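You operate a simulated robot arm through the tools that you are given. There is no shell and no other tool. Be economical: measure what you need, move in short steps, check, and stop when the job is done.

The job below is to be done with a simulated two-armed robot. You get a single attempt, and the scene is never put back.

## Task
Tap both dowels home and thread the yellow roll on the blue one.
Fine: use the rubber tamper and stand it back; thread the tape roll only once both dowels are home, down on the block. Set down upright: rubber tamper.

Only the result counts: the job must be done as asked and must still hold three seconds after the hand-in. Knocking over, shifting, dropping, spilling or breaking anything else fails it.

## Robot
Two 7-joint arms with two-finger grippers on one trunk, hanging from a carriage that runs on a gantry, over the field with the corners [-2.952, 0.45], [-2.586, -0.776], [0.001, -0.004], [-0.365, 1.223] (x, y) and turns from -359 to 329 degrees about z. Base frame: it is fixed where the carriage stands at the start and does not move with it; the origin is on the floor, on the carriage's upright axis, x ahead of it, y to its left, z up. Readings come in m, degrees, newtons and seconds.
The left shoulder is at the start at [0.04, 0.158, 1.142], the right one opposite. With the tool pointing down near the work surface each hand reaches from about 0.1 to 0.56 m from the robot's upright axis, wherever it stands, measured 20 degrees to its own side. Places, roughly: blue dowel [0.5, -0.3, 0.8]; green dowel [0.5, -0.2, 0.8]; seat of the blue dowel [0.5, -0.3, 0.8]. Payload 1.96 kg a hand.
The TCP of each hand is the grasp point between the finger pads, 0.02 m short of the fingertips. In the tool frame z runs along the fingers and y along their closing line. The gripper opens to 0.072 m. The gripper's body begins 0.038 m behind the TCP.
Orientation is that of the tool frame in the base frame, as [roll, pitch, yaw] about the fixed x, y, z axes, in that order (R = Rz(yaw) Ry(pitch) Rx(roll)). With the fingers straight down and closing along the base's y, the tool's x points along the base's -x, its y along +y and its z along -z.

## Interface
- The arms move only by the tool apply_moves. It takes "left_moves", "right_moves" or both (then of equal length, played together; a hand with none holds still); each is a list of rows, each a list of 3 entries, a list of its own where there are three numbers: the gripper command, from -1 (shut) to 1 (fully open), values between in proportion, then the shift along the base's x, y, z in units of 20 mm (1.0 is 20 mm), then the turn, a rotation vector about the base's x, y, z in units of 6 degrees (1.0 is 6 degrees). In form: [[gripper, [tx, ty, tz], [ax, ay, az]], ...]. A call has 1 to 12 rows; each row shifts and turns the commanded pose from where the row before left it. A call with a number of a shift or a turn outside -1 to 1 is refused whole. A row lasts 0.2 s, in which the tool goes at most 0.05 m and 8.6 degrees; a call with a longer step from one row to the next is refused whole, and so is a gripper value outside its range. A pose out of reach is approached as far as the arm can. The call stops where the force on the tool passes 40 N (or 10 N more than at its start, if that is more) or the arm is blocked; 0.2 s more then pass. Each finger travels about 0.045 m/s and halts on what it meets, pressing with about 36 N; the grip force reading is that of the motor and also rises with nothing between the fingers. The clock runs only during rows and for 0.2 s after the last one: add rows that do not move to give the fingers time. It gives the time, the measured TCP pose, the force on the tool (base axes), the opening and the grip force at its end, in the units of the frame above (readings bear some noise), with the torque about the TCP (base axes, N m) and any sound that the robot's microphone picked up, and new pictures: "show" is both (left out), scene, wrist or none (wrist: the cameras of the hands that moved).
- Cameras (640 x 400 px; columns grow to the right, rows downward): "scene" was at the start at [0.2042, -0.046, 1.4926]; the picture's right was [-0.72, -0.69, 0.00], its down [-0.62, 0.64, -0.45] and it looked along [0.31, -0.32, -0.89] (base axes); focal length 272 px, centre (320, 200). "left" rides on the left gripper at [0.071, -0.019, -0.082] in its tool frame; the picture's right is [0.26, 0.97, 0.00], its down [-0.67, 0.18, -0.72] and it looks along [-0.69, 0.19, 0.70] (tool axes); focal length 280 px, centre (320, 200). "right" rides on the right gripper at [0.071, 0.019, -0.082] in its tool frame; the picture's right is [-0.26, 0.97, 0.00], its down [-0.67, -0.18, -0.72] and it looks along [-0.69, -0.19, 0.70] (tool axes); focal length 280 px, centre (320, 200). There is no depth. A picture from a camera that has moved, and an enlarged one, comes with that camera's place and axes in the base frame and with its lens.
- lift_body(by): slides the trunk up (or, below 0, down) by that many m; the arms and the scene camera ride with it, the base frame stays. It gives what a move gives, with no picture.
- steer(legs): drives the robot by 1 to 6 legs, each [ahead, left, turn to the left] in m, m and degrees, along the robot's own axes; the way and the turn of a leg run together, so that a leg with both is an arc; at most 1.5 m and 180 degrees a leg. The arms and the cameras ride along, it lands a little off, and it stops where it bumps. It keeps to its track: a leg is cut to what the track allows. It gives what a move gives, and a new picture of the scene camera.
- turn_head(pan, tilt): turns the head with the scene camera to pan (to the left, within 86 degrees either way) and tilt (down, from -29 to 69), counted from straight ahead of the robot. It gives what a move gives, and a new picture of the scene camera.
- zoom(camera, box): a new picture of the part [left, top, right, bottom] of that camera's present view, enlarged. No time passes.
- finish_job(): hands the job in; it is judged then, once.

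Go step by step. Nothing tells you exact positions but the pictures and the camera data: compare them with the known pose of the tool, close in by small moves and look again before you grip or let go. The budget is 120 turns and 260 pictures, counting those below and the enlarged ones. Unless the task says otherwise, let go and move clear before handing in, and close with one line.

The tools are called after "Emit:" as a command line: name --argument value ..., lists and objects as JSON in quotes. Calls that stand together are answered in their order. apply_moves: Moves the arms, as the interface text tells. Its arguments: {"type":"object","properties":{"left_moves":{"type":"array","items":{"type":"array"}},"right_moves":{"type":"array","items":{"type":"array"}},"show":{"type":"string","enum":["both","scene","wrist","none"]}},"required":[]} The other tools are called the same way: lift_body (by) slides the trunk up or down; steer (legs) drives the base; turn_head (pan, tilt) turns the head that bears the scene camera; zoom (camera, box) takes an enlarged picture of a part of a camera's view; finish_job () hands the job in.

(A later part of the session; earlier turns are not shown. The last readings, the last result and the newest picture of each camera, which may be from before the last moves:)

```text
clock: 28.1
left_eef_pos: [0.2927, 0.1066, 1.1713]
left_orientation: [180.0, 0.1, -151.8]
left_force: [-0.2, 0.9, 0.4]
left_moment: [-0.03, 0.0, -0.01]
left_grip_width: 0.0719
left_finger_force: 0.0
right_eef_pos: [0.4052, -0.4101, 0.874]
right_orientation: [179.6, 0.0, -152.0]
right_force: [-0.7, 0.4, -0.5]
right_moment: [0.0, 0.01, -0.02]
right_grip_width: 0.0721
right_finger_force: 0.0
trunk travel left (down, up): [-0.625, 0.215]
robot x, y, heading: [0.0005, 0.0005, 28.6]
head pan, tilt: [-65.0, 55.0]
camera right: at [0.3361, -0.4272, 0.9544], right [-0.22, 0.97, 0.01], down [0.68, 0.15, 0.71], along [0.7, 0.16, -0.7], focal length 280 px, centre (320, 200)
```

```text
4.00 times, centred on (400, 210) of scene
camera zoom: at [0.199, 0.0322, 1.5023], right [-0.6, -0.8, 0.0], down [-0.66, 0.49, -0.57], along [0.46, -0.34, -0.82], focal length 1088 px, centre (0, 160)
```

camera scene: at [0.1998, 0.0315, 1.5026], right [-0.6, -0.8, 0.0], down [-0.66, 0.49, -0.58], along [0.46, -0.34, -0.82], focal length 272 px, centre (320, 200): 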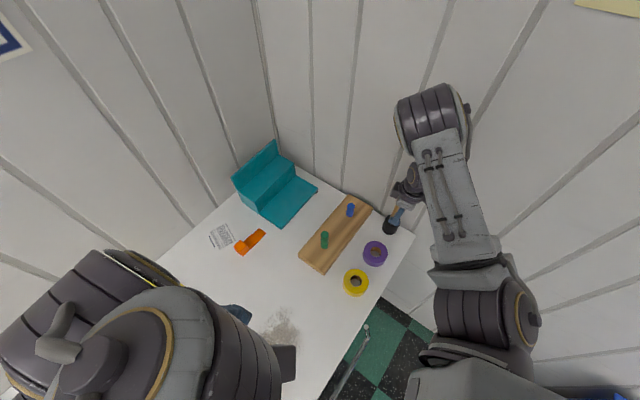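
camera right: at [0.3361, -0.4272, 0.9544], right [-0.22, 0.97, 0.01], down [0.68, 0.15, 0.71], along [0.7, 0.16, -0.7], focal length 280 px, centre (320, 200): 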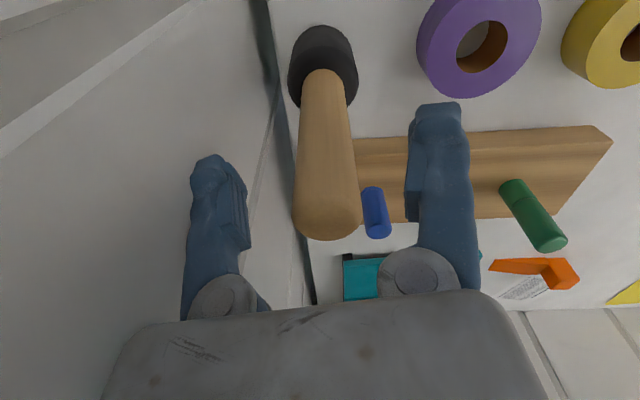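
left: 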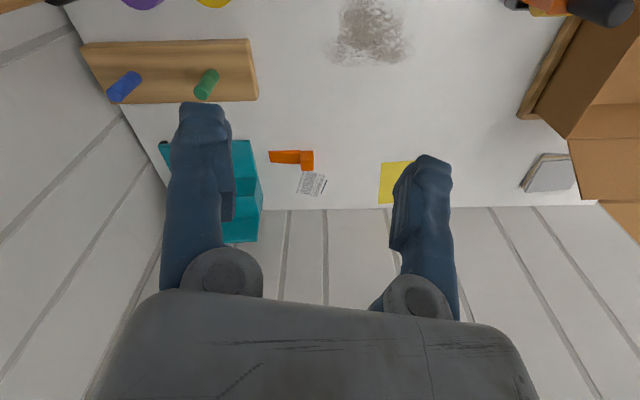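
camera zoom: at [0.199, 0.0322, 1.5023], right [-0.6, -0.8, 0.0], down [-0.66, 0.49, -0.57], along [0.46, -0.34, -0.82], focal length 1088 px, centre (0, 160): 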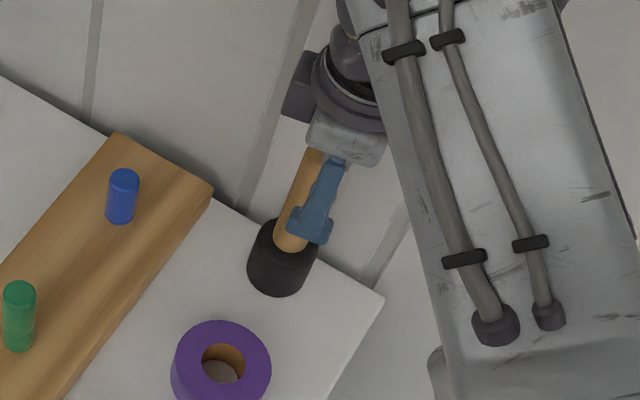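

The tamper stands upright by itself. I'll shift about 8 mm to centre on the handle, then go down until the palm just touches its end.

Emit:
apply_moves --right_moves '[[1, [0.35, 0.2, 0], [0.07, 0, 0]], [1, [0, 0, -0.4], [0, 0, 0]], [1, [0, 0, -0.4], [0, 0, 0]], [1, [0, 0, -0.3], [0, 0, 0]], [1, [0, 0, -0.15], [0, 0, 0]], [1, [0, 0, 0], [0, 0, 0]]]' --show "wrist"

```text
clock: 29.5
left_eef_pos: [0.2916, 0.1086, 1.1704]
left_orientation: [-179.9, 0.0, -151.8]
left_force: [0.2, -0.5, -0.3]
left_moment: [-0.04, 0.01, 0.01]
left_grip_width: 0.072
left_finger_force: 0.0
right_eef_pos: [0.4141, -0.4063, 0.8499]
right_orientation: [179.3, 0.3, -152.0]
right_force: [0.0, -0.5, 0.0]
right_moment: [-0.02, -0.01, -0.01]
right_grip_width: 0.0717
right_finger_force: 0.1
trunk travel left (down, up): [-0.625, 0.215]
robot x, y, heading: [0.0002, 0.0035, 28.6]
head pan, tilt: [-65.0, 55.0]
camera right: at [0.3432, -0.4239, 0.9299], right [-0.22, 0.97, 0.01], down [0.68, 0.15, 0.72], along [0.7, 0.17, -0.7], focal length 280 px, centre (320, 200)
```

right: 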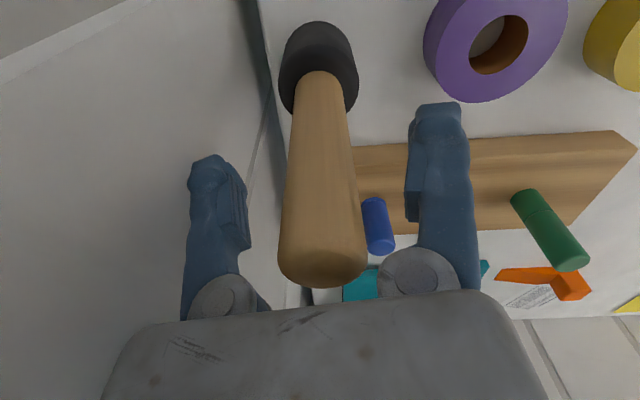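

Well centred. Now small steps to palm contact.

Emit:
apply_moves --right_moves '[[1, [0, 0, -0.1], [-0.12, 0, 0]], [1, [0, 0, -0.08], [0, 0, 0]], [1, [0, 0, -0.05], [0, 0, 0]], [1, [0, 0, 0], [0, 0, 0]]]' --show "none"

```text
clock: 30.5
left_eef_pos: [0.2924, 0.1076, 1.1703]
left_orientation: [-180.0, 0.0, -151.7]
left_force: [0.4, 1.1, -0.4]
left_moment: [0.0, 0.0, -0.01]
left_grip_width: 0.0719
left_finger_force: 0.1
right_eef_pos: [0.4124, -0.4059, 0.8448]
right_orientation: [180.0, 0.0, -152.0]
right_force: [0.9, 0.7, 0.1]
right_moment: [-0.02, -0.02, -0.02]
right_grip_width: 0.0721
right_finger_force: 0.1
trunk travel left (down, up): [-0.625, 0.215]
robot x, y, heading: [0.0013, 0.0003, 28.0]
head pan, tilt: [-65.0, 55.0]
```

Emit:
apply_moves --right_moves '[[1, [0, 0, -0.05], [0, 0, 0]], [1, [0, 0, -0.05], [0, 0, 0]], [1, [0, 0, -0.05], [0, 0, 0]]]' --show "none"

```text
clock: 31.3
left_eef_pos: [0.2915, 0.1074, 1.1704]
left_orientation: [-180.0, 0.0, -151.8]
left_force: [0.1, -0.1, 0.1]
left_moment: [-0.02, 0.02, -0.01]
left_grip_width: 0.072
left_finger_force: 0.0
right_eef_pos: [0.4134, -0.406, 0.8424]
right_orientation: [180.0, 0.0, -152.1]
right_force: [-0.1, -0.6, 0.1]
right_moment: [0.01, -0.01, 0.02]
right_grip_width: 0.0718
right_finger_force: 0.1
trunk travel left (down, up): [-0.625, 0.215]
robot x, y, heading: [-0.0018, -0.002, 28.0]
head pan, tilt: [-65.0, 55.0]
```

Emit:
apply_moves --right_moves '[[1, [0, 0, -0.05], [0, 0, 0]], [1, [0, 0, -0.05], [0, 0, 0]]]' --show "none"

```text
clock: 31.9
left_eef_pos: [0.292, 0.1069, 1.1709]
left_orientation: [180.0, 0.0, -151.8]
left_force: [0.3, -0.5, -0.3]
left_moment: [0.0, 0.0, 0.0]
left_grip_width: 0.072
left_finger_force: 0.1
right_eef_pos: [0.4133, -0.4057, 0.8399]
right_orientation: [179.9, -0.1, -152.1]
right_force: [-0.1, -0.8, -0.4]
right_moment: [0.01, 0.01, 0.02]
right_grip_width: 0.0723
right_finger_force: 0.0
trunk travel left (down, up): [-0.625, 0.215]
robot x, y, heading: [0.0004, -0.0018, 28.4]
head pan, tilt: [-65.0, 55.0]
```

Emit:
apply_moves --right_moves '[[1, [0, 0, -0.05], [0, 0, 0]], [1, [0, 0, -0.05], [0, 0, 0]], [1, [0, 0, -0.05], [0, 0, 0]]]' --show "wrist"

```text
clock: 32.7
left_eef_pos: [0.2937, 0.1058, 1.1708]
left_orientation: [180.0, 0.0, -151.7]
left_force: [0.6, -0.2, -0.2]
left_moment: [0.01, 0.02, -0.03]
left_grip_width: 0.0719
left_finger_force: 0.1
right_eef_pos: [0.4128, -0.4062, 0.8386]
right_orientation: [179.8, -0.2, -152.0]
right_force: [-0.1, 0.9, 0.2]
right_moment: [-0.01, 0.02, 0.03]
right_grip_width: 0.072
right_finger_force: 0.0
trunk travel left (down, up): [-0.625, 0.215]
robot x, y, heading: [0.0015, -0.0021, 28.2]
head pan, tilt: [-65.0, 55.0]
camera right: at [0.3423, -0.4228, 0.918], right [-0.22, 0.97, 0.0], down [0.68, 0.15, 0.71], along [0.7, 0.16, -0.7], focal length 280 px, centre (320, 200)
```

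right: 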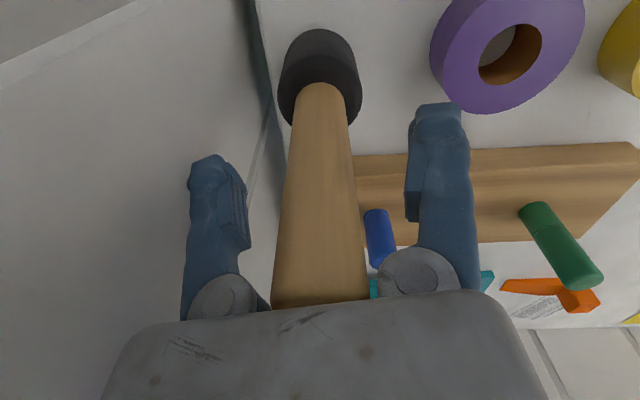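

Nearly there; a few more millimetres.

Emit:
apply_moves --right_moves '[[1, [0, 0, -0.08], [0, 0, 0]], [1, [0, 0, -0.08], [0, 0, 0]], [1, [0, 0, -0.08], [0, 0, 0]]]' --show "none"

```text
clock: 33.5
left_eef_pos: [0.2922, 0.1063, 1.1706]
left_orientation: [-180.0, 0.0, -151.7]
left_force: [0.6, -0.5, -0.5]
left_moment: [0.02, -0.02, -0.01]
left_grip_width: 0.0718
left_finger_force: 0.0
right_eef_pos: [0.4135, -0.4059, 0.8342]
right_orientation: [179.8, 0.0, -152.0]
right_force: [0.5, -0.1, 0.6]
right_moment: [0.0, 0.01, 0.0]
right_grip_width: 0.0718
right_finger_force: 0.0
trunk travel left (down, up): [-0.625, 0.215]
robot x, y, heading: [-0.0022, 0.0007, 28.5]
head pan, tilt: [-65.0, 55.0]
```

Emit:
apply_moves --right_moves '[[1, [0, 0, -0.08], [0, 0, 0]], [1, [0, 0, -0.08], [0, 0, 0]], [1, [0, 0, -0.08], [0, 0, 0]]]' --show "wrist"

```text
clock: 34.2
left_eef_pos: [0.2921, 0.1066, 1.1719]
left_orientation: [-179.9, 0.1, -151.7]
left_force: [0.6, 0.0, 0.6]
left_moment: [-0.02, -0.03, 0.0]
left_grip_width: 0.0722
left_finger_force: 0.1
right_eef_pos: [0.415, -0.4086, 0.8315]
right_orientation: [-179.7, 0.0, -151.7]
right_force: [-4.9, 3.9, 35.6]
right_moment: [-0.11, -0.08, -0.02]
right_grip_width: 0.0721
right_finger_force: 0.1
trunk travel left (down, up): [-0.625, 0.215]
robot x, y, heading: [0.0002, 0.0012, 28.3]
head pan, tilt: [-65.0, 55.0]
stopped in row 3 (right hand): the force on the tool passed its limit at 45 N (the readings are from after the stop); the commanded pose is now the measured one
camera right: at [0.3445, -0.4246, 0.912], right [-0.22, 0.97, 0.0], down [0.68, 0.16, 0.72], along [0.7, 0.16, -0.7], focal length 280 px, centre (320, 200)
```

right: 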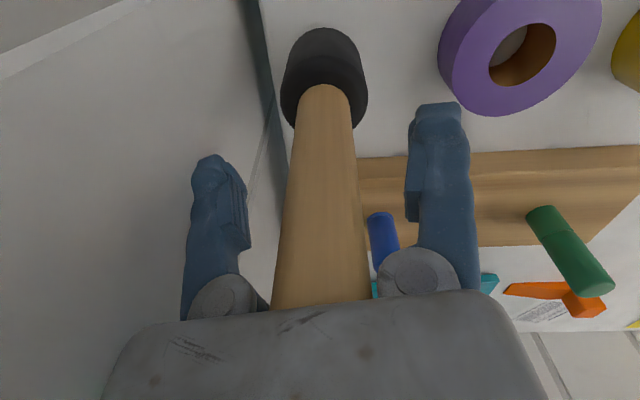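

Palm contact at TCP z of 0.832, with the handle seated flat. I'll relax slightly, grip, and lift to the blue dowel.

Emit:
apply_moves --right_moves '[[0.2, [0, 0, 0.05], [0, 0, 0]], [-0.3, [0, 0, 0], [0, 0, 0]], [-1, [0, 0, 0], [0, 0, 0]], [-1, [0, 0, 0], [0, 0, 0]], [-1, [0, 0, 0], [0, 0, 0]], [-1, [0, 0, 0], [0, 0, 0]]]' --show "none"

Emit:
apply_moves --right_moves '[[-1, [0, 0, 1], [0, 0, 0]], [-1, [0, 0, 1], [0, 0, 0]], [-1, [0, 0, 1], [0, 0, 0]], [-1, [0, 0, 1], [0, 0, 0]], [-1, [0, 0, 1], [0, 0, 0]], [-1, [0.5, 0.3, 1], [0, 0, 0]], [-1, [1, 0.6, 0], [0, 0, 0]], [-1, [1, 0.7, 0], [0, 0, 0]], [-1, [1, 0.8, 0], [0, 0, 0]], [-1, [1, 0.8, 0], [0, 0, 0]], [-1, [1, 0.7, 0], [0, 0, 0]], [-1, [0, 0, 0], [0, 0, 0]]]'

Emit:
zoom --camera "scene" --box '[300, 150, 400, 250]'

```text
clock: 35.5
left_eef_pos: [0.2935, 0.1066, 1.1713]
left_orientation: [-180.0, 0.1, -151.7]
left_force: [0.5, -0.5, -0.5]
left_moment: [-0.01, -0.01, 0.0]
left_grip_width: 0.0721
left_finger_force: 0.1
right_eef_pos: [0.4141, -0.4062, 0.832]
right_orientation: [179.8, 0.0, -151.8]
right_force: [-6.6, 6.4, 29.5]
right_moment: [0.77, 0.34, 0.05]
right_grip_width: 0.0253
right_finger_force: 36.4
trunk travel left (down, up): [-0.625, 0.215]
robot x, y, heading: [-0.0031, 0.0032, 28.2]
head pan, tilt: [-65.0, 55.0]
stopped in row 6 (right hand): the force on the tool passed its limit at 47 N (the readings are from after the stop); the commanded pose is now the measured one
```

```text
clock: 38.1
left_eef_pos: [0.2916, 0.1068, 1.1701]
left_orientation: [-179.9, 0.0, -151.7]
left_force: [0.5, -0.1, 1.0]
left_moment: [0.01, -0.02, 0.01]
left_grip_width: 0.0718
left_finger_force: 0.0
right_eef_pos: [0.5249, -0.3274, 0.9501]
right_orientation: [179.8, 0.0, -151.8]
right_force: [-0.1, 0.0, -2.8]
right_moment: [-0.02, -0.01, 0.01]
right_grip_width: 0.025
right_finger_force: 35.7
trunk travel left (down, up): [-0.625, 0.215]
robot x, y, heading: [0.0006, -0.0013, 28.1]
head pan, tilt: [-65.0, 55.0]
camera scene: at [0.1988, 0.0325, 1.5023], right [-0.6, -0.8, 0.0], down [-0.66, 0.49, -0.57], along [0.46, -0.34, -0.82], focal length 272 px, centre (320, 200)
camera right: at [0.4539, -0.344, 1.0305], right [-0.22, 0.97, 0.0], down [0.68, 0.15, 0.71], along [0.7, 0.16, -0.7], focal length 280 px, centre (320, 200)
```

scene: 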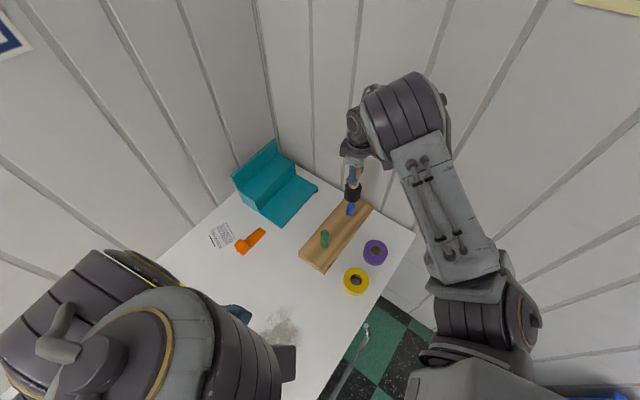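
right: 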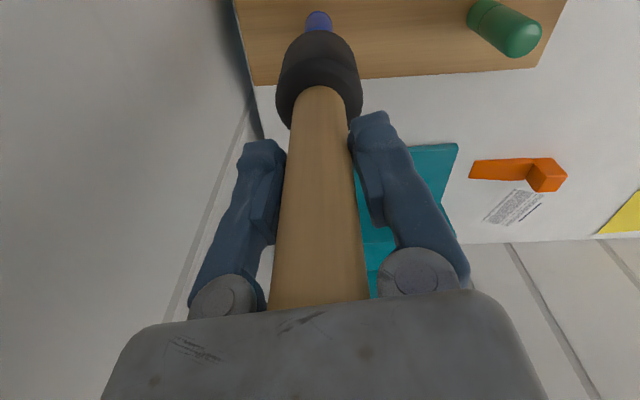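

```text
4.00 times, centred on (350, 200) of scene
camera zoom: at [0.1988, 0.0325, 1.5023], right [-0.6, -0.8, 0.0], down [-0.66, 0.49, -0.57], along [0.46, -0.34, -0.82], focal length 1088 px, centre (200, 200)
```

zoom: 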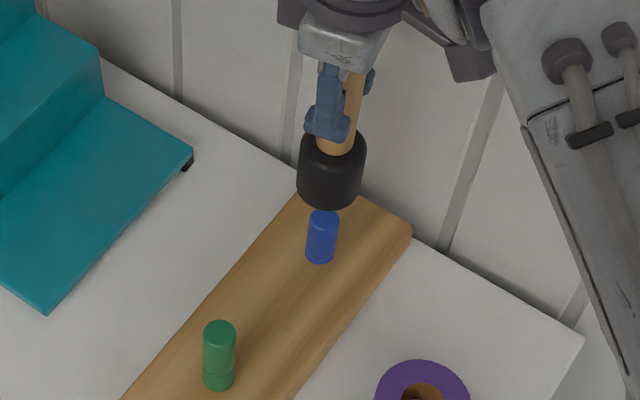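

The tamper is upright, seated in the palm, and over the blue dowel. I'll tap at full step speed.

Emit:
apply_moves --right_moves '[[-1, [-0.15, 0, -1], [0, 0, 0]], [-1, [0, 0, -1], [0, 0, 0]], [-1, [0, 0, -1], [0, 0, 0]], [-1, [0, 0, -1], [0, 0, 0]], [-1, [0, 0, -1], [0, 0, 0]]]' --show "wrist"

Emit:
zoom --camera "scene" --box '[300, 150, 400, 250]'

```text
clock: 38.9
left_eef_pos: [0.2942, 0.1061, 1.1721]
left_orientation: [-179.9, 0.2, -151.7]
left_force: [-0.3, 0.6, -0.2]
left_moment: [0.0, 0.01, -0.03]
left_grip_width: 0.0723
left_finger_force: 0.0
right_eef_pos: [0.5222, -0.328, 0.9082]
right_orientation: [179.9, -0.2, -151.7]
right_force: [-7.9, 2.0, 34.9]
right_moment: [0.26, 0.83, 0.02]
right_grip_width: 0.0251
right_finger_force: 36.1
trunk travel left (down, up): [-0.625, 0.215]
robot x, y, heading: [-0.0017, 0.0013, 28.4]
head pan, tilt: [-65.0, 55.0]
stopped in row 3 (right hand): the force on the tool passed its limit at 74 N (the readings are from after the stop); the commanded pose is now the measured one
camera right: at [0.4522, -0.3455, 0.9879], right [-0.23, 0.97, 0.0], down [0.68, 0.16, 0.71], along [0.7, 0.16, -0.7], focal length 280 px, centre (320, 200)
```

right: 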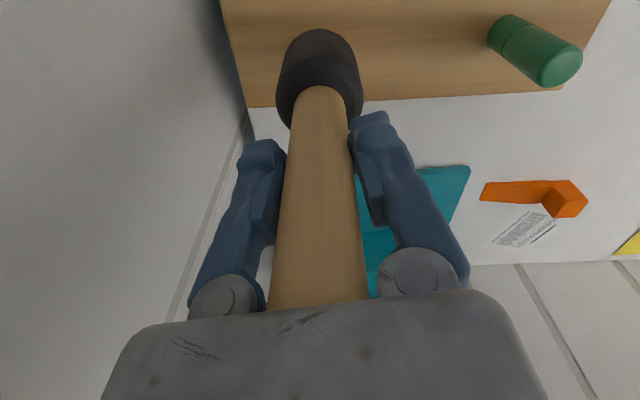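

```text
4.00 times, centred on (350, 200) of scene
camera zoom: at [0.199, 0.0319, 1.5033], right [-0.6, -0.8, 0.0], down [-0.66, 0.49, -0.57], along [0.46, -0.34, -0.82], focal length 1088 px, centre (200, 200)
```

zoom: 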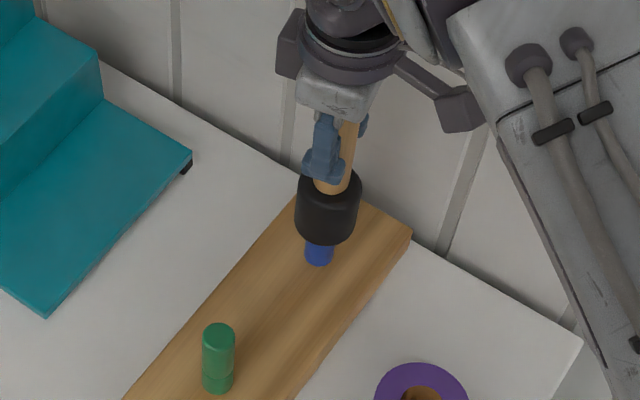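

No slip this time (74 N). I'll repeat with a taller swing and compare the stop height.

Emit:
apply_moves --right_moves '[[-1, [0, 0, 1], [0, 0, 0]], [-1, [0, 0, 1], [0, 0, 0]], [-1, [0, 0, 1], [0, 0, 0]], [-1, [0, 0, 0], [0, 0, 0]], [-1, [0, 0, -1], [0, 0, 0]], [-1, [0, 0, -1], [0, 0, 0]], [-1, [0, 0, -1], [0, 0, 0]], [-1, [0, 0, -1], [0, 0, 0]], [-1, [0, 0, -1], [0, 0, 0]]]' --show "none"

Emit:
zoom --camera "scene" --box '[300, 150, 400, 250]'

```text
clock: 40.6
left_eef_pos: [0.2921, 0.107, 1.1721]
left_orientation: [-179.9, 0.1, -151.7]
left_force: [0.1, -0.5, 0.4]
left_moment: [-0.02, 0.0, 0.06]
left_grip_width: 0.072
left_finger_force: 0.0
right_eef_pos: [0.5235, -0.3268, 0.906]
right_orientation: [179.8, -0.1, -151.5]
right_force: [-10.0, 2.7, 38.1]
right_moment: [0.15, 0.85, -0.03]
right_grip_width: 0.0247
right_finger_force: 35.5
trunk travel left (down, up): [-0.625, 0.215]
robot x, y, heading: [-0.0003, 0.0012, 28.3]
head pan, tilt: [-65.0, 55.0]
stopped in row 8 (right hand): the force on the tool passed its limit at 78 N (the readings are from after the stop); the commanded pose is now the measured one
```

```text
4.00 times, centred on (350, 200) of scene
camera zoom: at [0.1987, 0.032, 1.5034], right [-0.6, -0.8, 0.0], down [-0.66, 0.49, -0.57], along [0.46, -0.34, -0.82], focal length 1088 px, centre (200, 200)
```

zoom: 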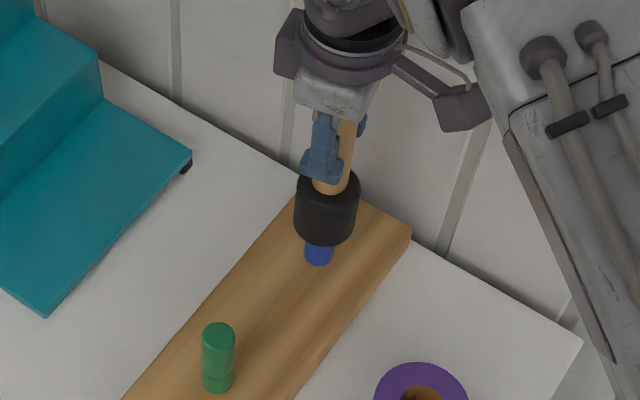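

Almost no further travel (about 2 mm), and blue shows no ring above the block while green's ring is still exposed. I'll lift and check whether blue is home.

Emit:
apply_moves --right_moves '[[-1, [0, 0, 1], [0, 0, 0]], [-1, [0, 0, 1], [0, 0, 0]], [-1, [-0.3, 0.6, 0.8], [0, 0, 0]], [-1, [-0.3, 1, 0], [0, 0, 0]], [-1, [-0.3, 1, 0], [0, 0, 0]], [-1, [-0.3, 1, 0], [0, 0, 0]], [-1, [-0.3, 1, 0], [0, 0, 0]], [-1, [-0.3, 1, 0], [0, 0, 0]], [-1, [-0.2, 1, 0], [0, 0, 0]], [-1, [0, 0, 0], [0, 0, 0]]]'

Emit:
zoom --camera "scene" --box '[300, 180, 370, 260]'

```text
clock: 42.8
left_eef_pos: [0.2928, 0.1074, 1.1707]
left_orientation: [-179.9, -0.1, -151.8]
left_force: [0.6, 0.3, 0.1]
left_moment: [0.02, 0.0, -0.02]
left_grip_width: 0.072
left_finger_force: 0.0
right_eef_pos: [0.4826, -0.1928, 0.9592]
right_orientation: [179.7, -0.3, -151.5]
right_force: [-0.8, 0.6, -3.4]
right_moment: [0.03, 0.01, 0.0]
right_grip_width: 0.0251
right_finger_force: 35.7
trunk travel left (down, up): [-0.625, 0.215]
robot x, y, heading: [-0.0029, 0.0002, 28.1]
head pan, tilt: [-65.0, 55.0]
camera scene: at [0.1984, 0.0326, 1.5023], right [-0.6, -0.8, 0.0], down [-0.66, 0.49, -0.57], along [0.46, -0.34, -0.82], focal length 272 px, centre (320, 200)
camera right: at [0.4118, -0.2101, 1.0399], right [-0.23, 0.97, 0.01], down [0.68, 0.16, 0.71], along [0.69, 0.17, -0.7], focal length 280 px, centre (320, 200)
```

scene: 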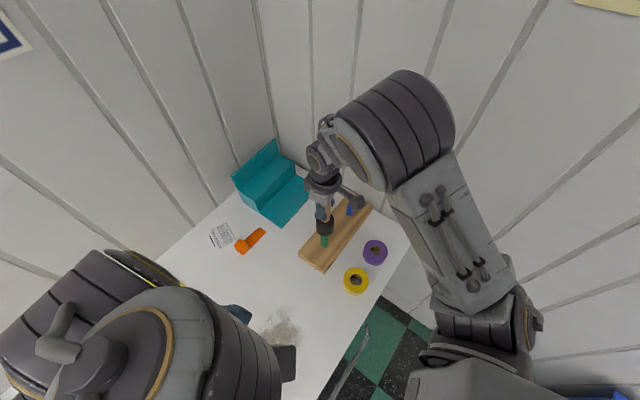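
right: 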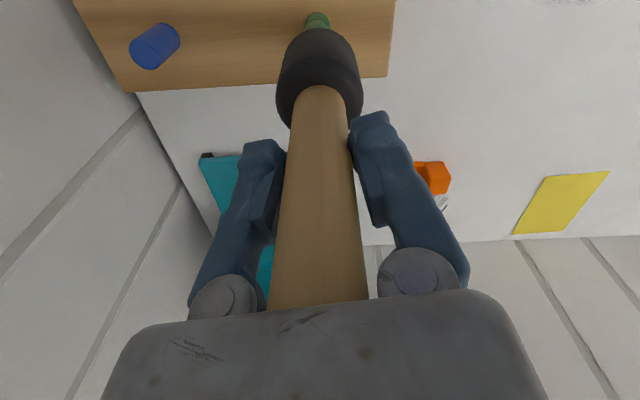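

```text
5.00 times, centred on (335, 220) of scene
camera zoom: at [0.1984, 0.0326, 1.5023], right [-0.6, -0.8, 0.0], down [-0.66, 0.49, -0.57], along [0.46, -0.34, -0.82], focal length 1360 px, centre (245, 100)
```

zoom: 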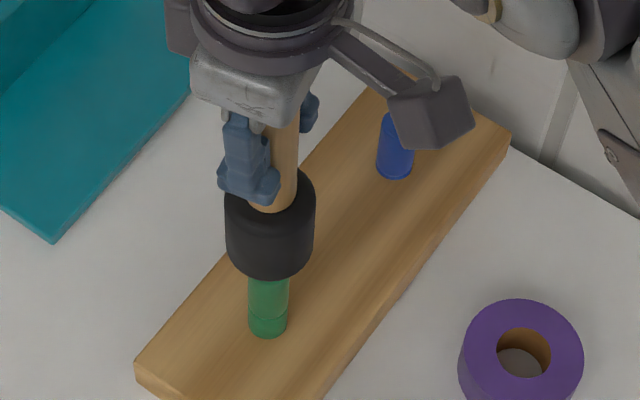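

Emit:
zoom --camera "right" --box '[110, 0, 210, 90]'

```text
4.44 times, centred on (160, 45) of right
camera zoom: at [0.4118, -0.2101, 1.0399], right [-0.23, 0.97, 0.01], down [0.68, 0.16, 0.71], along [0.69, 0.17, -0.7], focal length 1246 px, centre (1031, 889)
```

zoom: 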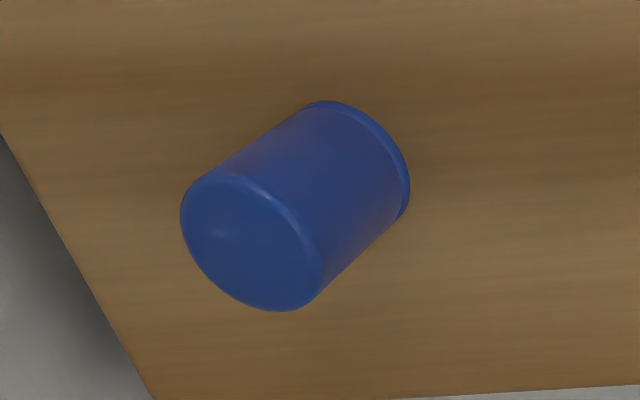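

A narrow band of blue's collar still shows, so it needs a couple more taps. Since I'm over green, I'll tap that first.

Emit:
apply_moves --right_moves '[[-1, [-0.15, 0, 0.5], [0, 0, 0]], [-1, [0, 0, 0], [0, 0, 0]], [-1, [0, 0, -1], [0, 0, 0]], [-1, [0, 0, -1], [0, 0, 0]], [-1, [0, 0, -1], [0, 0, 0]], [-1, [0, 0, -1], [0, 0, 0]], [-1, [0, 0, -1], [0, 0, 0]]]' --show "none"

Emit:
zoom --camera "scene" --box '[300, 180, 370, 260]'

Emit:
apply_moves --right_moves '[[-1, [0, 0, 1], [0, 0, 0]], [-1, [0, 0, 1], [0, 0, 0]], [-1, [0, 0, 1], [0, 0, 0]], [-1, [0, 0, 0], [0, 0, 0]], [-1, [0, 0, -1], [0, 0, 0]], [-1, [0, 0, -1], [0, 0, 0]], [-1, [0, 0, -1], [0, 0, 0]], [-1, [0, 0, -1], [0, 0, 0]], [-1, [0, 0, -1], [0, 0, 0]]]' --show "none"

Emit:
zoom --camera "scene" --box '[300, 180, 370, 260]'

```text
clock: 44.0
left_eef_pos: [0.2921, 0.1079, 1.1703]
left_orientation: [180.0, 0.0, -151.7]
left_force: [0.1, 0.1, -0.4]
left_moment: [0.01, 0.0, -0.03]
left_grip_width: 0.0719
left_finger_force: 0.2
right_eef_pos: [0.4771, -0.1921, 0.9135]
right_orientation: [179.4, -0.2, -151.3]
right_force: [0.9, 0.3, -2.1]
right_moment: [-0.01, -0.01, 0.01]
right_grip_width: 0.0255
right_finger_force: 36.0
trunk travel left (down, up): [-0.625, 0.215]
robot x, y, heading: [0.0012, 0.0013, 28.4]
head pan, tilt: [-65.0, 55.0]
stopped in row 6 (right hand): the force on the tool passed its limit at 49 N (the readings are from after the stop); the commanded pose is now the measured one
```

```text
5.00 times, centred on (335, 220) of scene
camera zoom: at [0.1982, 0.0328, 1.502], right [-0.6, -0.8, 0.0], down [-0.66, 0.49, -0.57], along [0.46, -0.34, -0.82], focal length 1360 px, centre (245, 100)
```

zoom: 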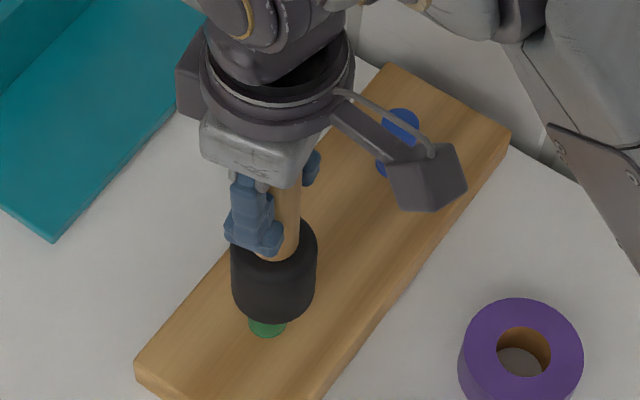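

```text
clock: 45.7
left_eef_pos: [0.2924, 0.1055, 1.1721]
left_orientation: [180.0, 0.0, -151.8]
left_force: [-0.8, -0.4, -0.3]
left_moment: [0.0, 0.0, 0.01]
left_grip_width: 0.0718
left_finger_force: 0.1
right_eef_pos: [0.4786, -0.1917, 0.9087]
right_orientation: [179.4, -0.2, -151.3]
right_force: [-4.1, -0.8, 18.6]
right_moment: [-0.08, 0.27, -0.01]
right_grip_width: 0.0252
right_finger_force: 36.3
trunk travel left (down, up): [-0.625, 0.215]
robot x, y, heading: [0.0003, 0.0, 28.3]
head pan, tilt: [-65.0, 55.0]
stopped in row 8 (right hand): the force on the tool passed its limit at 61 N (the readings are from after the stop); the commanded pose is now the measured one
```

```text
5.00 times, centred on (335, 220) of scene
camera zoom: at [0.1983, 0.0323, 1.5028], right [-0.6, -0.8, 0.0], down [-0.66, 0.49, -0.57], along [0.46, -0.34, -0.82], focal length 1360 px, centre (245, 100)
```

zoom: 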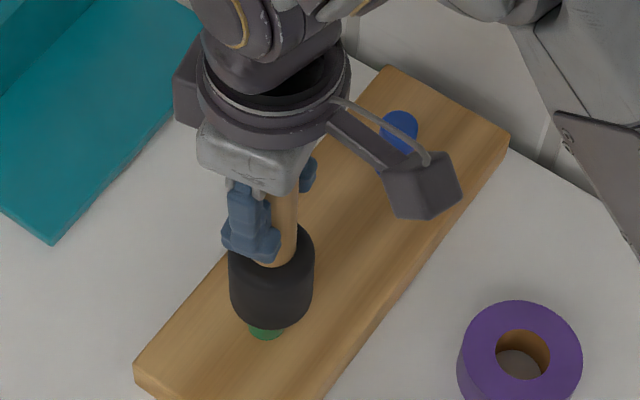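

Green is moving down, with stops at 0.9135 then 0.9087. I'll tap it twice more.

Emit:
apply_moves --right_moves '[[-1, [0, 0, 1], [0, 0, 0]], [-1, [0, 0, 1], [0, 0, 0]], [-1, [0, 0, 1], [0, 0, 0]], [-1, [0, 0, 0], [0, 0, 0]], [-1, [0, 0, -1], [0, 0, 0]], [-1, [0, 0, -1], [0, 0, 0]], [-1, [0, 0, -1], [0, 0, 0]], [-1, [0, 0, -1], [0, 0, 0]], [-1, [0, 0, -1], [0, 0, 0]]]' --show "none"

Emit:
apply_moves --right_moves '[[-1, [0, 0, 1], [0, 0, 0]], [-1, [0, 0, 1], [0, 0, 0]], [-1, [0, 0, 1], [0, 0, 0]], [-1, [0, 0, 0], [0, 0, 0]], [-1, [0, 0, -1], [0, 0, 0]], [-1, [0, 0, -1], [0, 0, 0]], [-1, [0, 0, -1], [0, 0, 0]], [-1, [0, 0, -1], [0, 0, 0]], [-1, [0, 0, -1], [0, 0, 0]]]' --show "none"

Emit:
apply_moves --right_moves '[[-1, [0, 0, 1], [0, 0, 0]], [-1, [0, 0, 1], [0, 0, 0]], [-1, [0.3, -0.6, 0.3], [0, 0, 0]], [-1, [0.3, -1, 0], [0, 0, 0]], [-1, [0.3, -1, 0], [0, 0, 0]], [-1, [0.3, -1, 0], [0, 0, 0]], [-1, [0.3, -1, 0], [0, 0, 0]], [-1, [0.3, -1, 0], [0, 0, 0]], [-1, [0.3, -1, 0], [0, 0, 0]], [-1, [0, -0.15, 0], [0.1, 0, 0]], [-1, [0, 0, 0], [0, 0, 0]]]' --show "wrist"

Emit:
zoom --camera "scene" --box '[300, 180, 370, 260]'

```text
clock: 47.4
left_eef_pos: [0.2908, 0.1076, 1.17]
left_orientation: [-179.9, 0.1, -151.7]
left_force: [-0.3, 0.0, -0.6]
left_moment: [0.03, -0.01, -0.01]
left_grip_width: 0.0719
left_finger_force: 0.0
right_eef_pos: [0.4816, -0.1926, 0.9086]
right_orientation: [179.4, -0.2, -151.2]
right_force: [-3.5, -0.3, 15.2]
right_moment: [-0.05, 0.31, 0.02]
right_grip_width: 0.0253
right_finger_force: 36.8
trunk travel left (down, up): [-0.625, 0.215]
robot x, y, heading: [-0.0022, 0.0004, 28.1]
head pan, tilt: [-65.0, 55.0]
stopped in row 8 (right hand): the force on the tool passed its limit at 55 N (the readings are from after the stop); the commanded pose is now the measured one
```

```text
clock: 49.1
left_eef_pos: [0.2902, 0.1081, 1.1712]
left_orientation: [180.0, 0.0, -151.7]
left_force: [0.0, -0.7, -0.6]
left_moment: [0.03, -0.01, 0.02]
left_grip_width: 0.0721
left_finger_force: 0.0
right_eef_pos: [0.4826, -0.1917, 0.909]
right_orientation: [179.3, -0.3, -151.0]
right_force: [-4.3, 0.6, 16.7]
right_moment: [-0.06, 0.32, -0.03]
right_grip_width: 0.0251
right_finger_force: 35.7
trunk travel left (down, up): [-0.625, 0.215]
robot x, y, heading: [-0.0058, 0.0014, 28.4]
head pan, tilt: [-65.0, 55.0]
stopped in row 8 (right hand): the force on the tool passed its limit at 52 N (the readings are from after the stop); the commanded pose is now the measured one
```

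```text
clock: 51.5
left_eef_pos: [0.2916, 0.1077, 1.1704]
left_orientation: [180.0, -0.1, -151.7]
left_force: [0.8, -0.5, -0.3]
left_moment: [0.0, -0.01, -0.01]
left_grip_width: 0.0719
left_finger_force: 0.0
right_eef_pos: [0.5265, -0.3261, 0.9537]
right_orientation: [178.7, 0.1, -151.1]
right_force: [0.2, -0.5, -2.7]
right_moment: [-0.01, 0.0, 0.01]
right_grip_width: 0.025
right_finger_force: 36.5
trunk travel left (down, up): [-0.625, 0.215]
robot x, y, heading: [-0.0008, -0.0014, 28.6]
head pan, tilt: [-65.0, 55.0]
camera right: at [0.4573, -0.3454, 1.0339], right [-0.24, 0.97, 0.02], down [0.69, 0.15, 0.71], along [0.69, 0.18, -0.7], focal length 280 px, centre (320, 200)
```

right: 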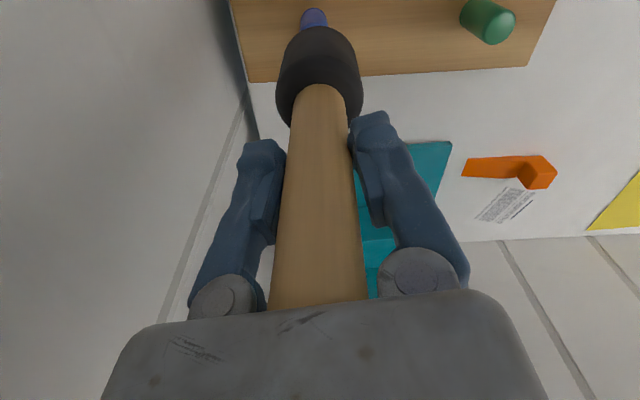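

```text
5.00 times, centred on (335, 220) of scene
camera zoom: at [0.1979, 0.0328, 1.5023], right [-0.6, -0.8, 0.0], down [-0.66, 0.49, -0.57], along [0.46, -0.34, -0.82], focal length 1360 px, centre (245, 100)
```

zoom: 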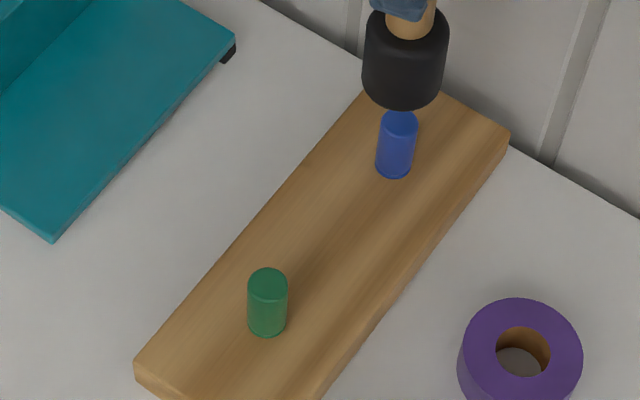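

Green no longer moves and shows no line. I'll look closely at both dowel bases.

Emit:
zoom --camera "right" --box '[440, 0, 540, 60]'

Emit:
zoom --camera "scene" --box '[315, 190, 365, 255]'

```text
6.40 times, centred on (490, 30) of right
camera zoom: at [0.4573, -0.3454, 1.0339], right [-0.24, 0.97, 0.02], down [0.69, 0.15, 0.71], along [0.69, 0.18, -0.7], focal length 1794 px, centre (-768, 1288)
```

zoom: 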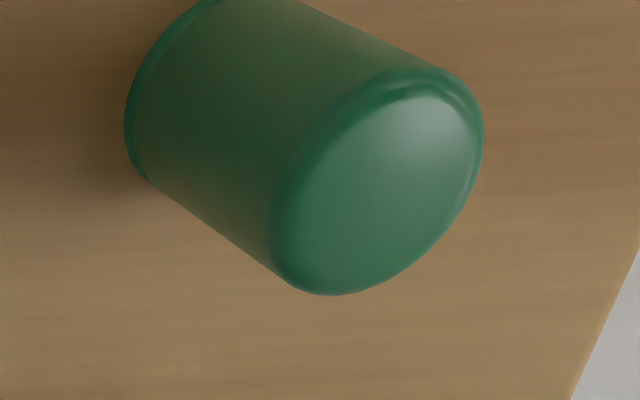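

```text
6.15 times, centred on (340, 222) of scene
camera zoom: at [0.1979, 0.0328, 1.5023], right [-0.6, -0.8, 0.0], down [-0.66, 0.49, -0.57], along [0.46, -0.34, -0.82], focal length 1673 px, centre (197, 62)
```

zoom: 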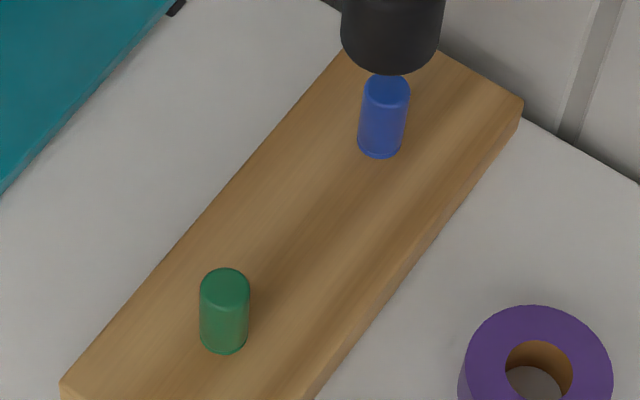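

Both look identical now, with the same thin band and the same protrusion. One confirming tap on blue, straightening the hand first.

Emit:
apply_moves --right_moves '[[-1, [-0.25, 0, 0.3], [-0.2, 0.05, 0]], [-1, [0, 0, 0], [0, 0, 0]], [-1, [0, 0, -1], [0, 0, 0]], [-1, [0, 0, -1], [0, 0, 0]], [-1, [0, 0, -1], [0, 0, 0]], [-1, [0, 0, -1], [0, 0, 0]], [-1, [0, 0, -1], [0, 0, 0]]]' --show "none"

Emit:
apply_moves --right_moves '[[-1, [0, 0, 1], [0, 0, 0]], [-1, [0, 0, 1], [0, 0, 0]], [-1, [0, 0, 1], [0, 0, 0]], [-1, [0, 0, 0], [0, 0, 0]], [-1, [0, 0, -1], [0, 0, 0]], [-1, [0, 0, -1], [0, 0, 0]], [-1, [0, 0, -1], [0, 0, 0]], [-1, [0, 0, -1], [0, 0, 0]], [-1, [0, 0, -1], [0, 0, 0]]]' --show "none"

Emit:
apply_moves --right_moves '[[-1, [0, 0, 1], [0, 0, 0]], [-1, [0, 0, 1], [0, 0, 0]], [-1, [-0.7, -0.5, 0.5], [0, 0, 0]], [-1, [-0.8, -0.6, 0], [0, 0, 0]], [-1, [-0.8, -0.6, 0], [0, 0, 0]], [-1, [-0.8, -0.6, 0], [0, 0, 0]], [-1, [-0.8, -0.6, 0], [0, 0, 0]], [-1, [-0.8, -0.6, 0], [0, 0, 0]], [-1, [-0.5, -0.4, 0], [0, 0, 0]], [-1, [0, 0, 0], [0, 0, 0]]]'

Emit:
zoom --camera "scene" --box '[310, 175, 410, 255]'

```text
clock: 52.7
left_eef_pos: [0.2923, 0.1068, 1.1718]
left_orientation: [180.0, 0.1, -151.8]
left_force: [0.5, -0.5, 0.3]
left_moment: [0.0, 0.01, 0.0]
left_grip_width: 0.072
left_finger_force: 0.0
right_eef_pos: [0.5208, -0.3273, 0.9085]
right_orientation: [179.6, -0.8, -151.0]
right_force: [-8.0, 2.2, 31.4]
right_moment: [0.28, 0.6, 0.02]
right_grip_width: 0.025
right_finger_force: 35.8
trunk travel left (down, up): [-0.625, 0.215]
robot x, y, heading: [-0.0026, -0.0025, 28.3]
head pan, tilt: [-65.0, 55.0]
stopped in row 6 (right hand): the force on the tool passed its limit at 69 N (the readings are from after the stop); the commanded pose is now the measured one
```

```text
clock: 54.4
left_eef_pos: [0.2916, 0.1072, 1.1723]
left_orientation: [-179.9, 0.1, -151.8]
left_force: [-0.3, 0.4, 0.3]
left_moment: [0.02, -0.02, -0.02]
left_grip_width: 0.0718
left_finger_force: 0.0
right_eef_pos: [0.523, -0.3278, 0.9087]
right_orientation: [179.6, -1.0, -150.7]
right_force: [-7.8, 3.2, 36.7]
right_moment: [0.23, 0.63, 0.02]
right_grip_width: 0.0253
right_finger_force: 36.1
trunk travel left (down, up): [-0.625, 0.215]
robot x, y, heading: [-0.0009, -0.0011, 28.4]
head pan, tilt: [-65.0, 55.0]
stopped in row 8 (right hand): the force on the tool passed its limit at 77 N (the readings are from after the stop); the commanded pose is now the measured one
```

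```text
clock: 56.6
left_eef_pos: [0.2911, 0.1083, 1.1717]
left_orientation: [180.0, -0.1, -151.7]
left_force: [0.1, 0.3, -0.7]
left_moment: [0.02, 0.01, 0.0]
left_grip_width: 0.072
left_finger_force: 0.0
right_eef_pos: [0.4161, -0.4024, 0.9555]
right_orientation: [179.4, -1.0, -150.9]
right_force: [0.1, 0.1, -2.4]
right_moment: [-0.01, 0.0, -0.04]
right_grip_width: 0.0251
right_finger_force: 35.6
trunk travel left (down, up): [-0.625, 0.215]
robot x, y, heading: [-0.0018, 0.0018, 28.4]
head pan, tilt: [-65.0, 55.0]
camera scene: at [0.1976, 0.033, 1.5023], right [-0.6, -0.8, 0.0], down [-0.66, 0.49, -0.57], along [0.46, -0.34, -0.82], focal length 272 px, centre (320, 200)
camera right: at [0.3476, -0.4211, 1.0375], right [-0.24, 0.97, 0.01], down [0.69, 0.17, 0.7], along [0.68, 0.17, -0.71], focal length 280 px, centre (320, 200)
```

scene: 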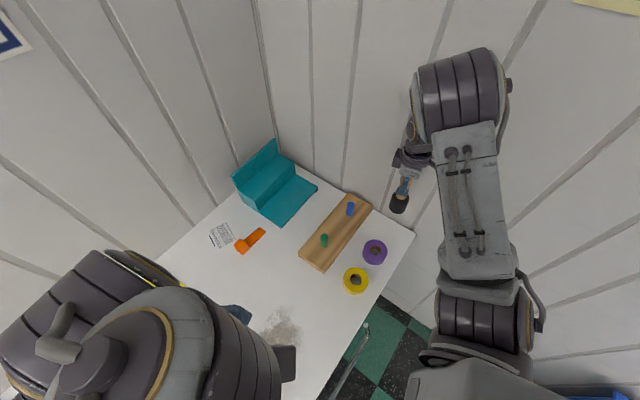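
right: 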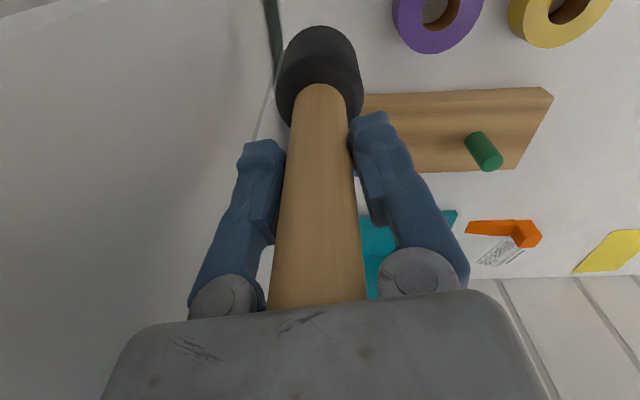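

```text
5.00 times, centred on (360, 215) of scene
camera zoom: at [0.1976, 0.033, 1.5023], right [-0.6, -0.8, 0.0], down [-0.66, 0.49, -0.57], along [0.46, -0.34, -0.82], focal length 1360 px, centre (120, 125)
```

zoom: 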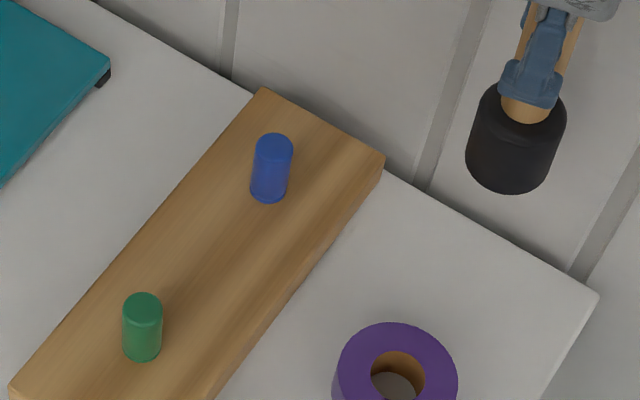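

Both dowels are home, with stop heights of 0.9085/0.9087 on blue and 0.909 on green. Now I'll stand the tamper back on its spot.

Emit:
apply_moves --right_moves '[[-1, [-0.4, -0.35, 0], [0, -0.2, 0]], [-1, [0, 0, -1], [0, 0, 0]], [-1, [0, 0, -1], [0, 0, 0]], [-1, [0, 0, -1], [0, 0, 0]], [-1, [0, 0, -1], [0, 0, 0]], [-1, [0, 0, -1], [0, 0, 0]], [-1, [0, 0, -0.5], [0, 0, 0]], [-1, [0, 0, 0], [0, 0, 0]]]' --show "none"

Emit:
zoom --camera "scene" --box '[350, 160, 450, 260]'

```text
clock: 58.4
left_eef_pos: [0.2905, 0.1082, 1.1707]
left_orientation: [179.9, 0.1, -151.7]
left_force: [0.3, -0.6, -0.2]
left_moment: [-0.01, -0.03, 0.0]
left_grip_width: 0.0719
left_finger_force: 0.0
right_eef_pos: [0.4087, -0.4094, 0.8457]
right_orientation: [-180.0, 0.1, -150.8]
right_force: [-0.4, 0.1, -3.3]
right_moment: [0.03, -0.01, -0.01]
right_grip_width: 0.0251
right_finger_force: 36.4
trunk travel left (down, up): [-0.625, 0.215]
robot x, y, heading: [-0.0015, -0.0001, 27.9]
head pan, tilt: [-65.0, 55.0]
```

```text
4.00 times, centred on (400, 210) of scene
camera zoom: at [0.1976, 0.033, 1.5023], right [-0.6, -0.8, 0.0], down [-0.66, 0.49, -0.57], along [0.46, -0.34, -0.82], focal length 1088 px, centre (0, 160)
```

zoom: 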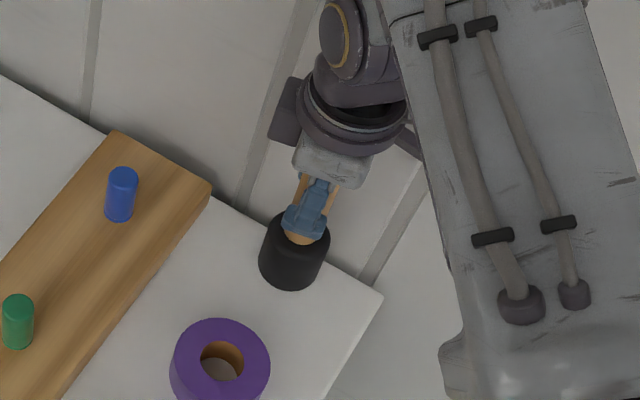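

Emit:
apply_moves --right_moves '[[-1, [0, 0, -0.25], [0, 0, 0]], [-1, [0, 0, -0.2], [0, 0, 0]], [-1, [0, 0, -0.1], [0, 0, 0]], [-1, [0, 0, -0.05], [0, 0, 0]]]' --show "none"

```text
clock: 59.4
left_eef_pos: [0.291, 0.1067, 1.1696]
left_orientation: [-179.9, 0.0, -151.8]
left_force: [-0.2, -0.1, -0.2]
left_moment: [-0.01, 0.01, -0.01]
left_grip_width: 0.0721
left_finger_force: 0.1
right_eef_pos: [0.4105, -0.4107, 0.8333]
right_orientation: [-180.0, 0.2, -150.8]
right_force: [-0.6, 0.1, -1.9]
right_moment: [0.04, 0.09, 0.02]
right_grip_width: 0.025
right_finger_force: 35.7
trunk travel left (down, up): [-0.625, 0.215]
robot x, y, heading: [-0.0016, 0.001, 28.3]
head pan, tilt: [-65.0, 55.0]
```

Almost touching, so a final millimetre and then release.

Emit:
apply_moves --right_moves '[[-1, [0, 0, -0.04], [0, 0, 0]], [-1, [0, 0, 0], [0, 0, 0]]]' --show "none"

```text
clock: 60.0
left_eef_pos: [0.2916, 0.1076, 1.1715]
left_orientation: [-180.0, -0.1, -151.8]
left_force: [0.7, 0.1, -0.2]
left_moment: [0.0, -0.02, 0.01]
left_grip_width: 0.0719
left_finger_force: 0.0
right_eef_pos: [0.4105, -0.4102, 0.8326]
right_orientation: [-180.0, 0.2, -150.8]
right_force: [-8.9, 6.1, 30.1]
right_moment: [0.68, 0.34, 0.09]
right_grip_width: 0.025
right_finger_force: 36.3
trunk travel left (down, up): [-0.625, 0.215]
robot x, y, heading: [-0.003, 0.0027, 28.1]
head pan, tilt: [-65.0, 55.0]
```

Emit:
apply_moves --right_moves '[[-1, [0, 0, 0.03], [0, 0, 0]], [-0.2, [0, 0, 0], [0, 0, 0]], [0, [0, 0, 0], [0, 0, 0]], [0.5, [0, 0, 0], [0, 0, 0]], [1, [0, 0, 0.05], [0, 0, 0]], [1, [0, 0, 0.05], [0, 0, 0]], [1, [0, 0, 0.1], [0, 0, 0]], [1, [0, 0, 0.3], [0, 0, 0]], [1, [0, 0, 0.5], [0, 0, 0]], [1, [0, 0, 0], [0, 0, 0]]]' --show "wrist"

```text
clock: 62.2
left_eef_pos: [0.2912, 0.1074, 1.1701]
left_orientation: [180.0, 0.0, -151.7]
left_force: [-0.3, -0.3, 0.4]
left_moment: [0.03, -0.01, -0.02]
left_grip_width: 0.0721
left_finger_force: 0.0
right_eef_pos: [0.4089, -0.4113, 0.8534]
right_orientation: [-179.9, 0.1, -150.8]
right_force: [-0.4, -0.4, 0.1]
right_moment: [0.0, -0.02, 0.04]
right_grip_width: 0.0716
right_finger_force: 0.2
trunk travel left (down, up): [-0.625, 0.215]
robot x, y, heading: [-0.0028, -0.0004, 28.3]
head pan, tilt: [-65.0, 55.0]
camera right: at [0.3401, -0.4291, 0.9327], right [-0.24, 0.97, 0.0], down [0.68, 0.17, 0.72], along [0.7, 0.17, -0.7], focal length 280 px, centre (320, 200)
```

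right: 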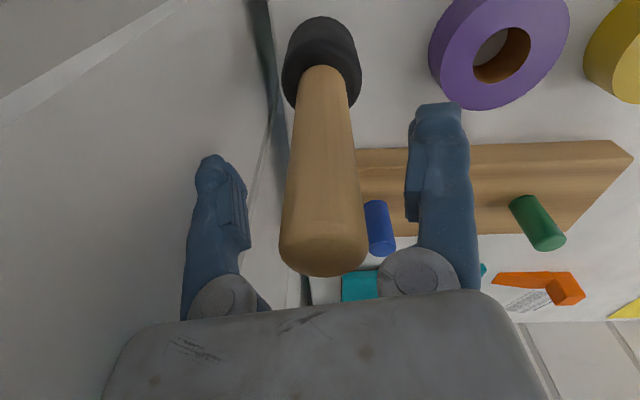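

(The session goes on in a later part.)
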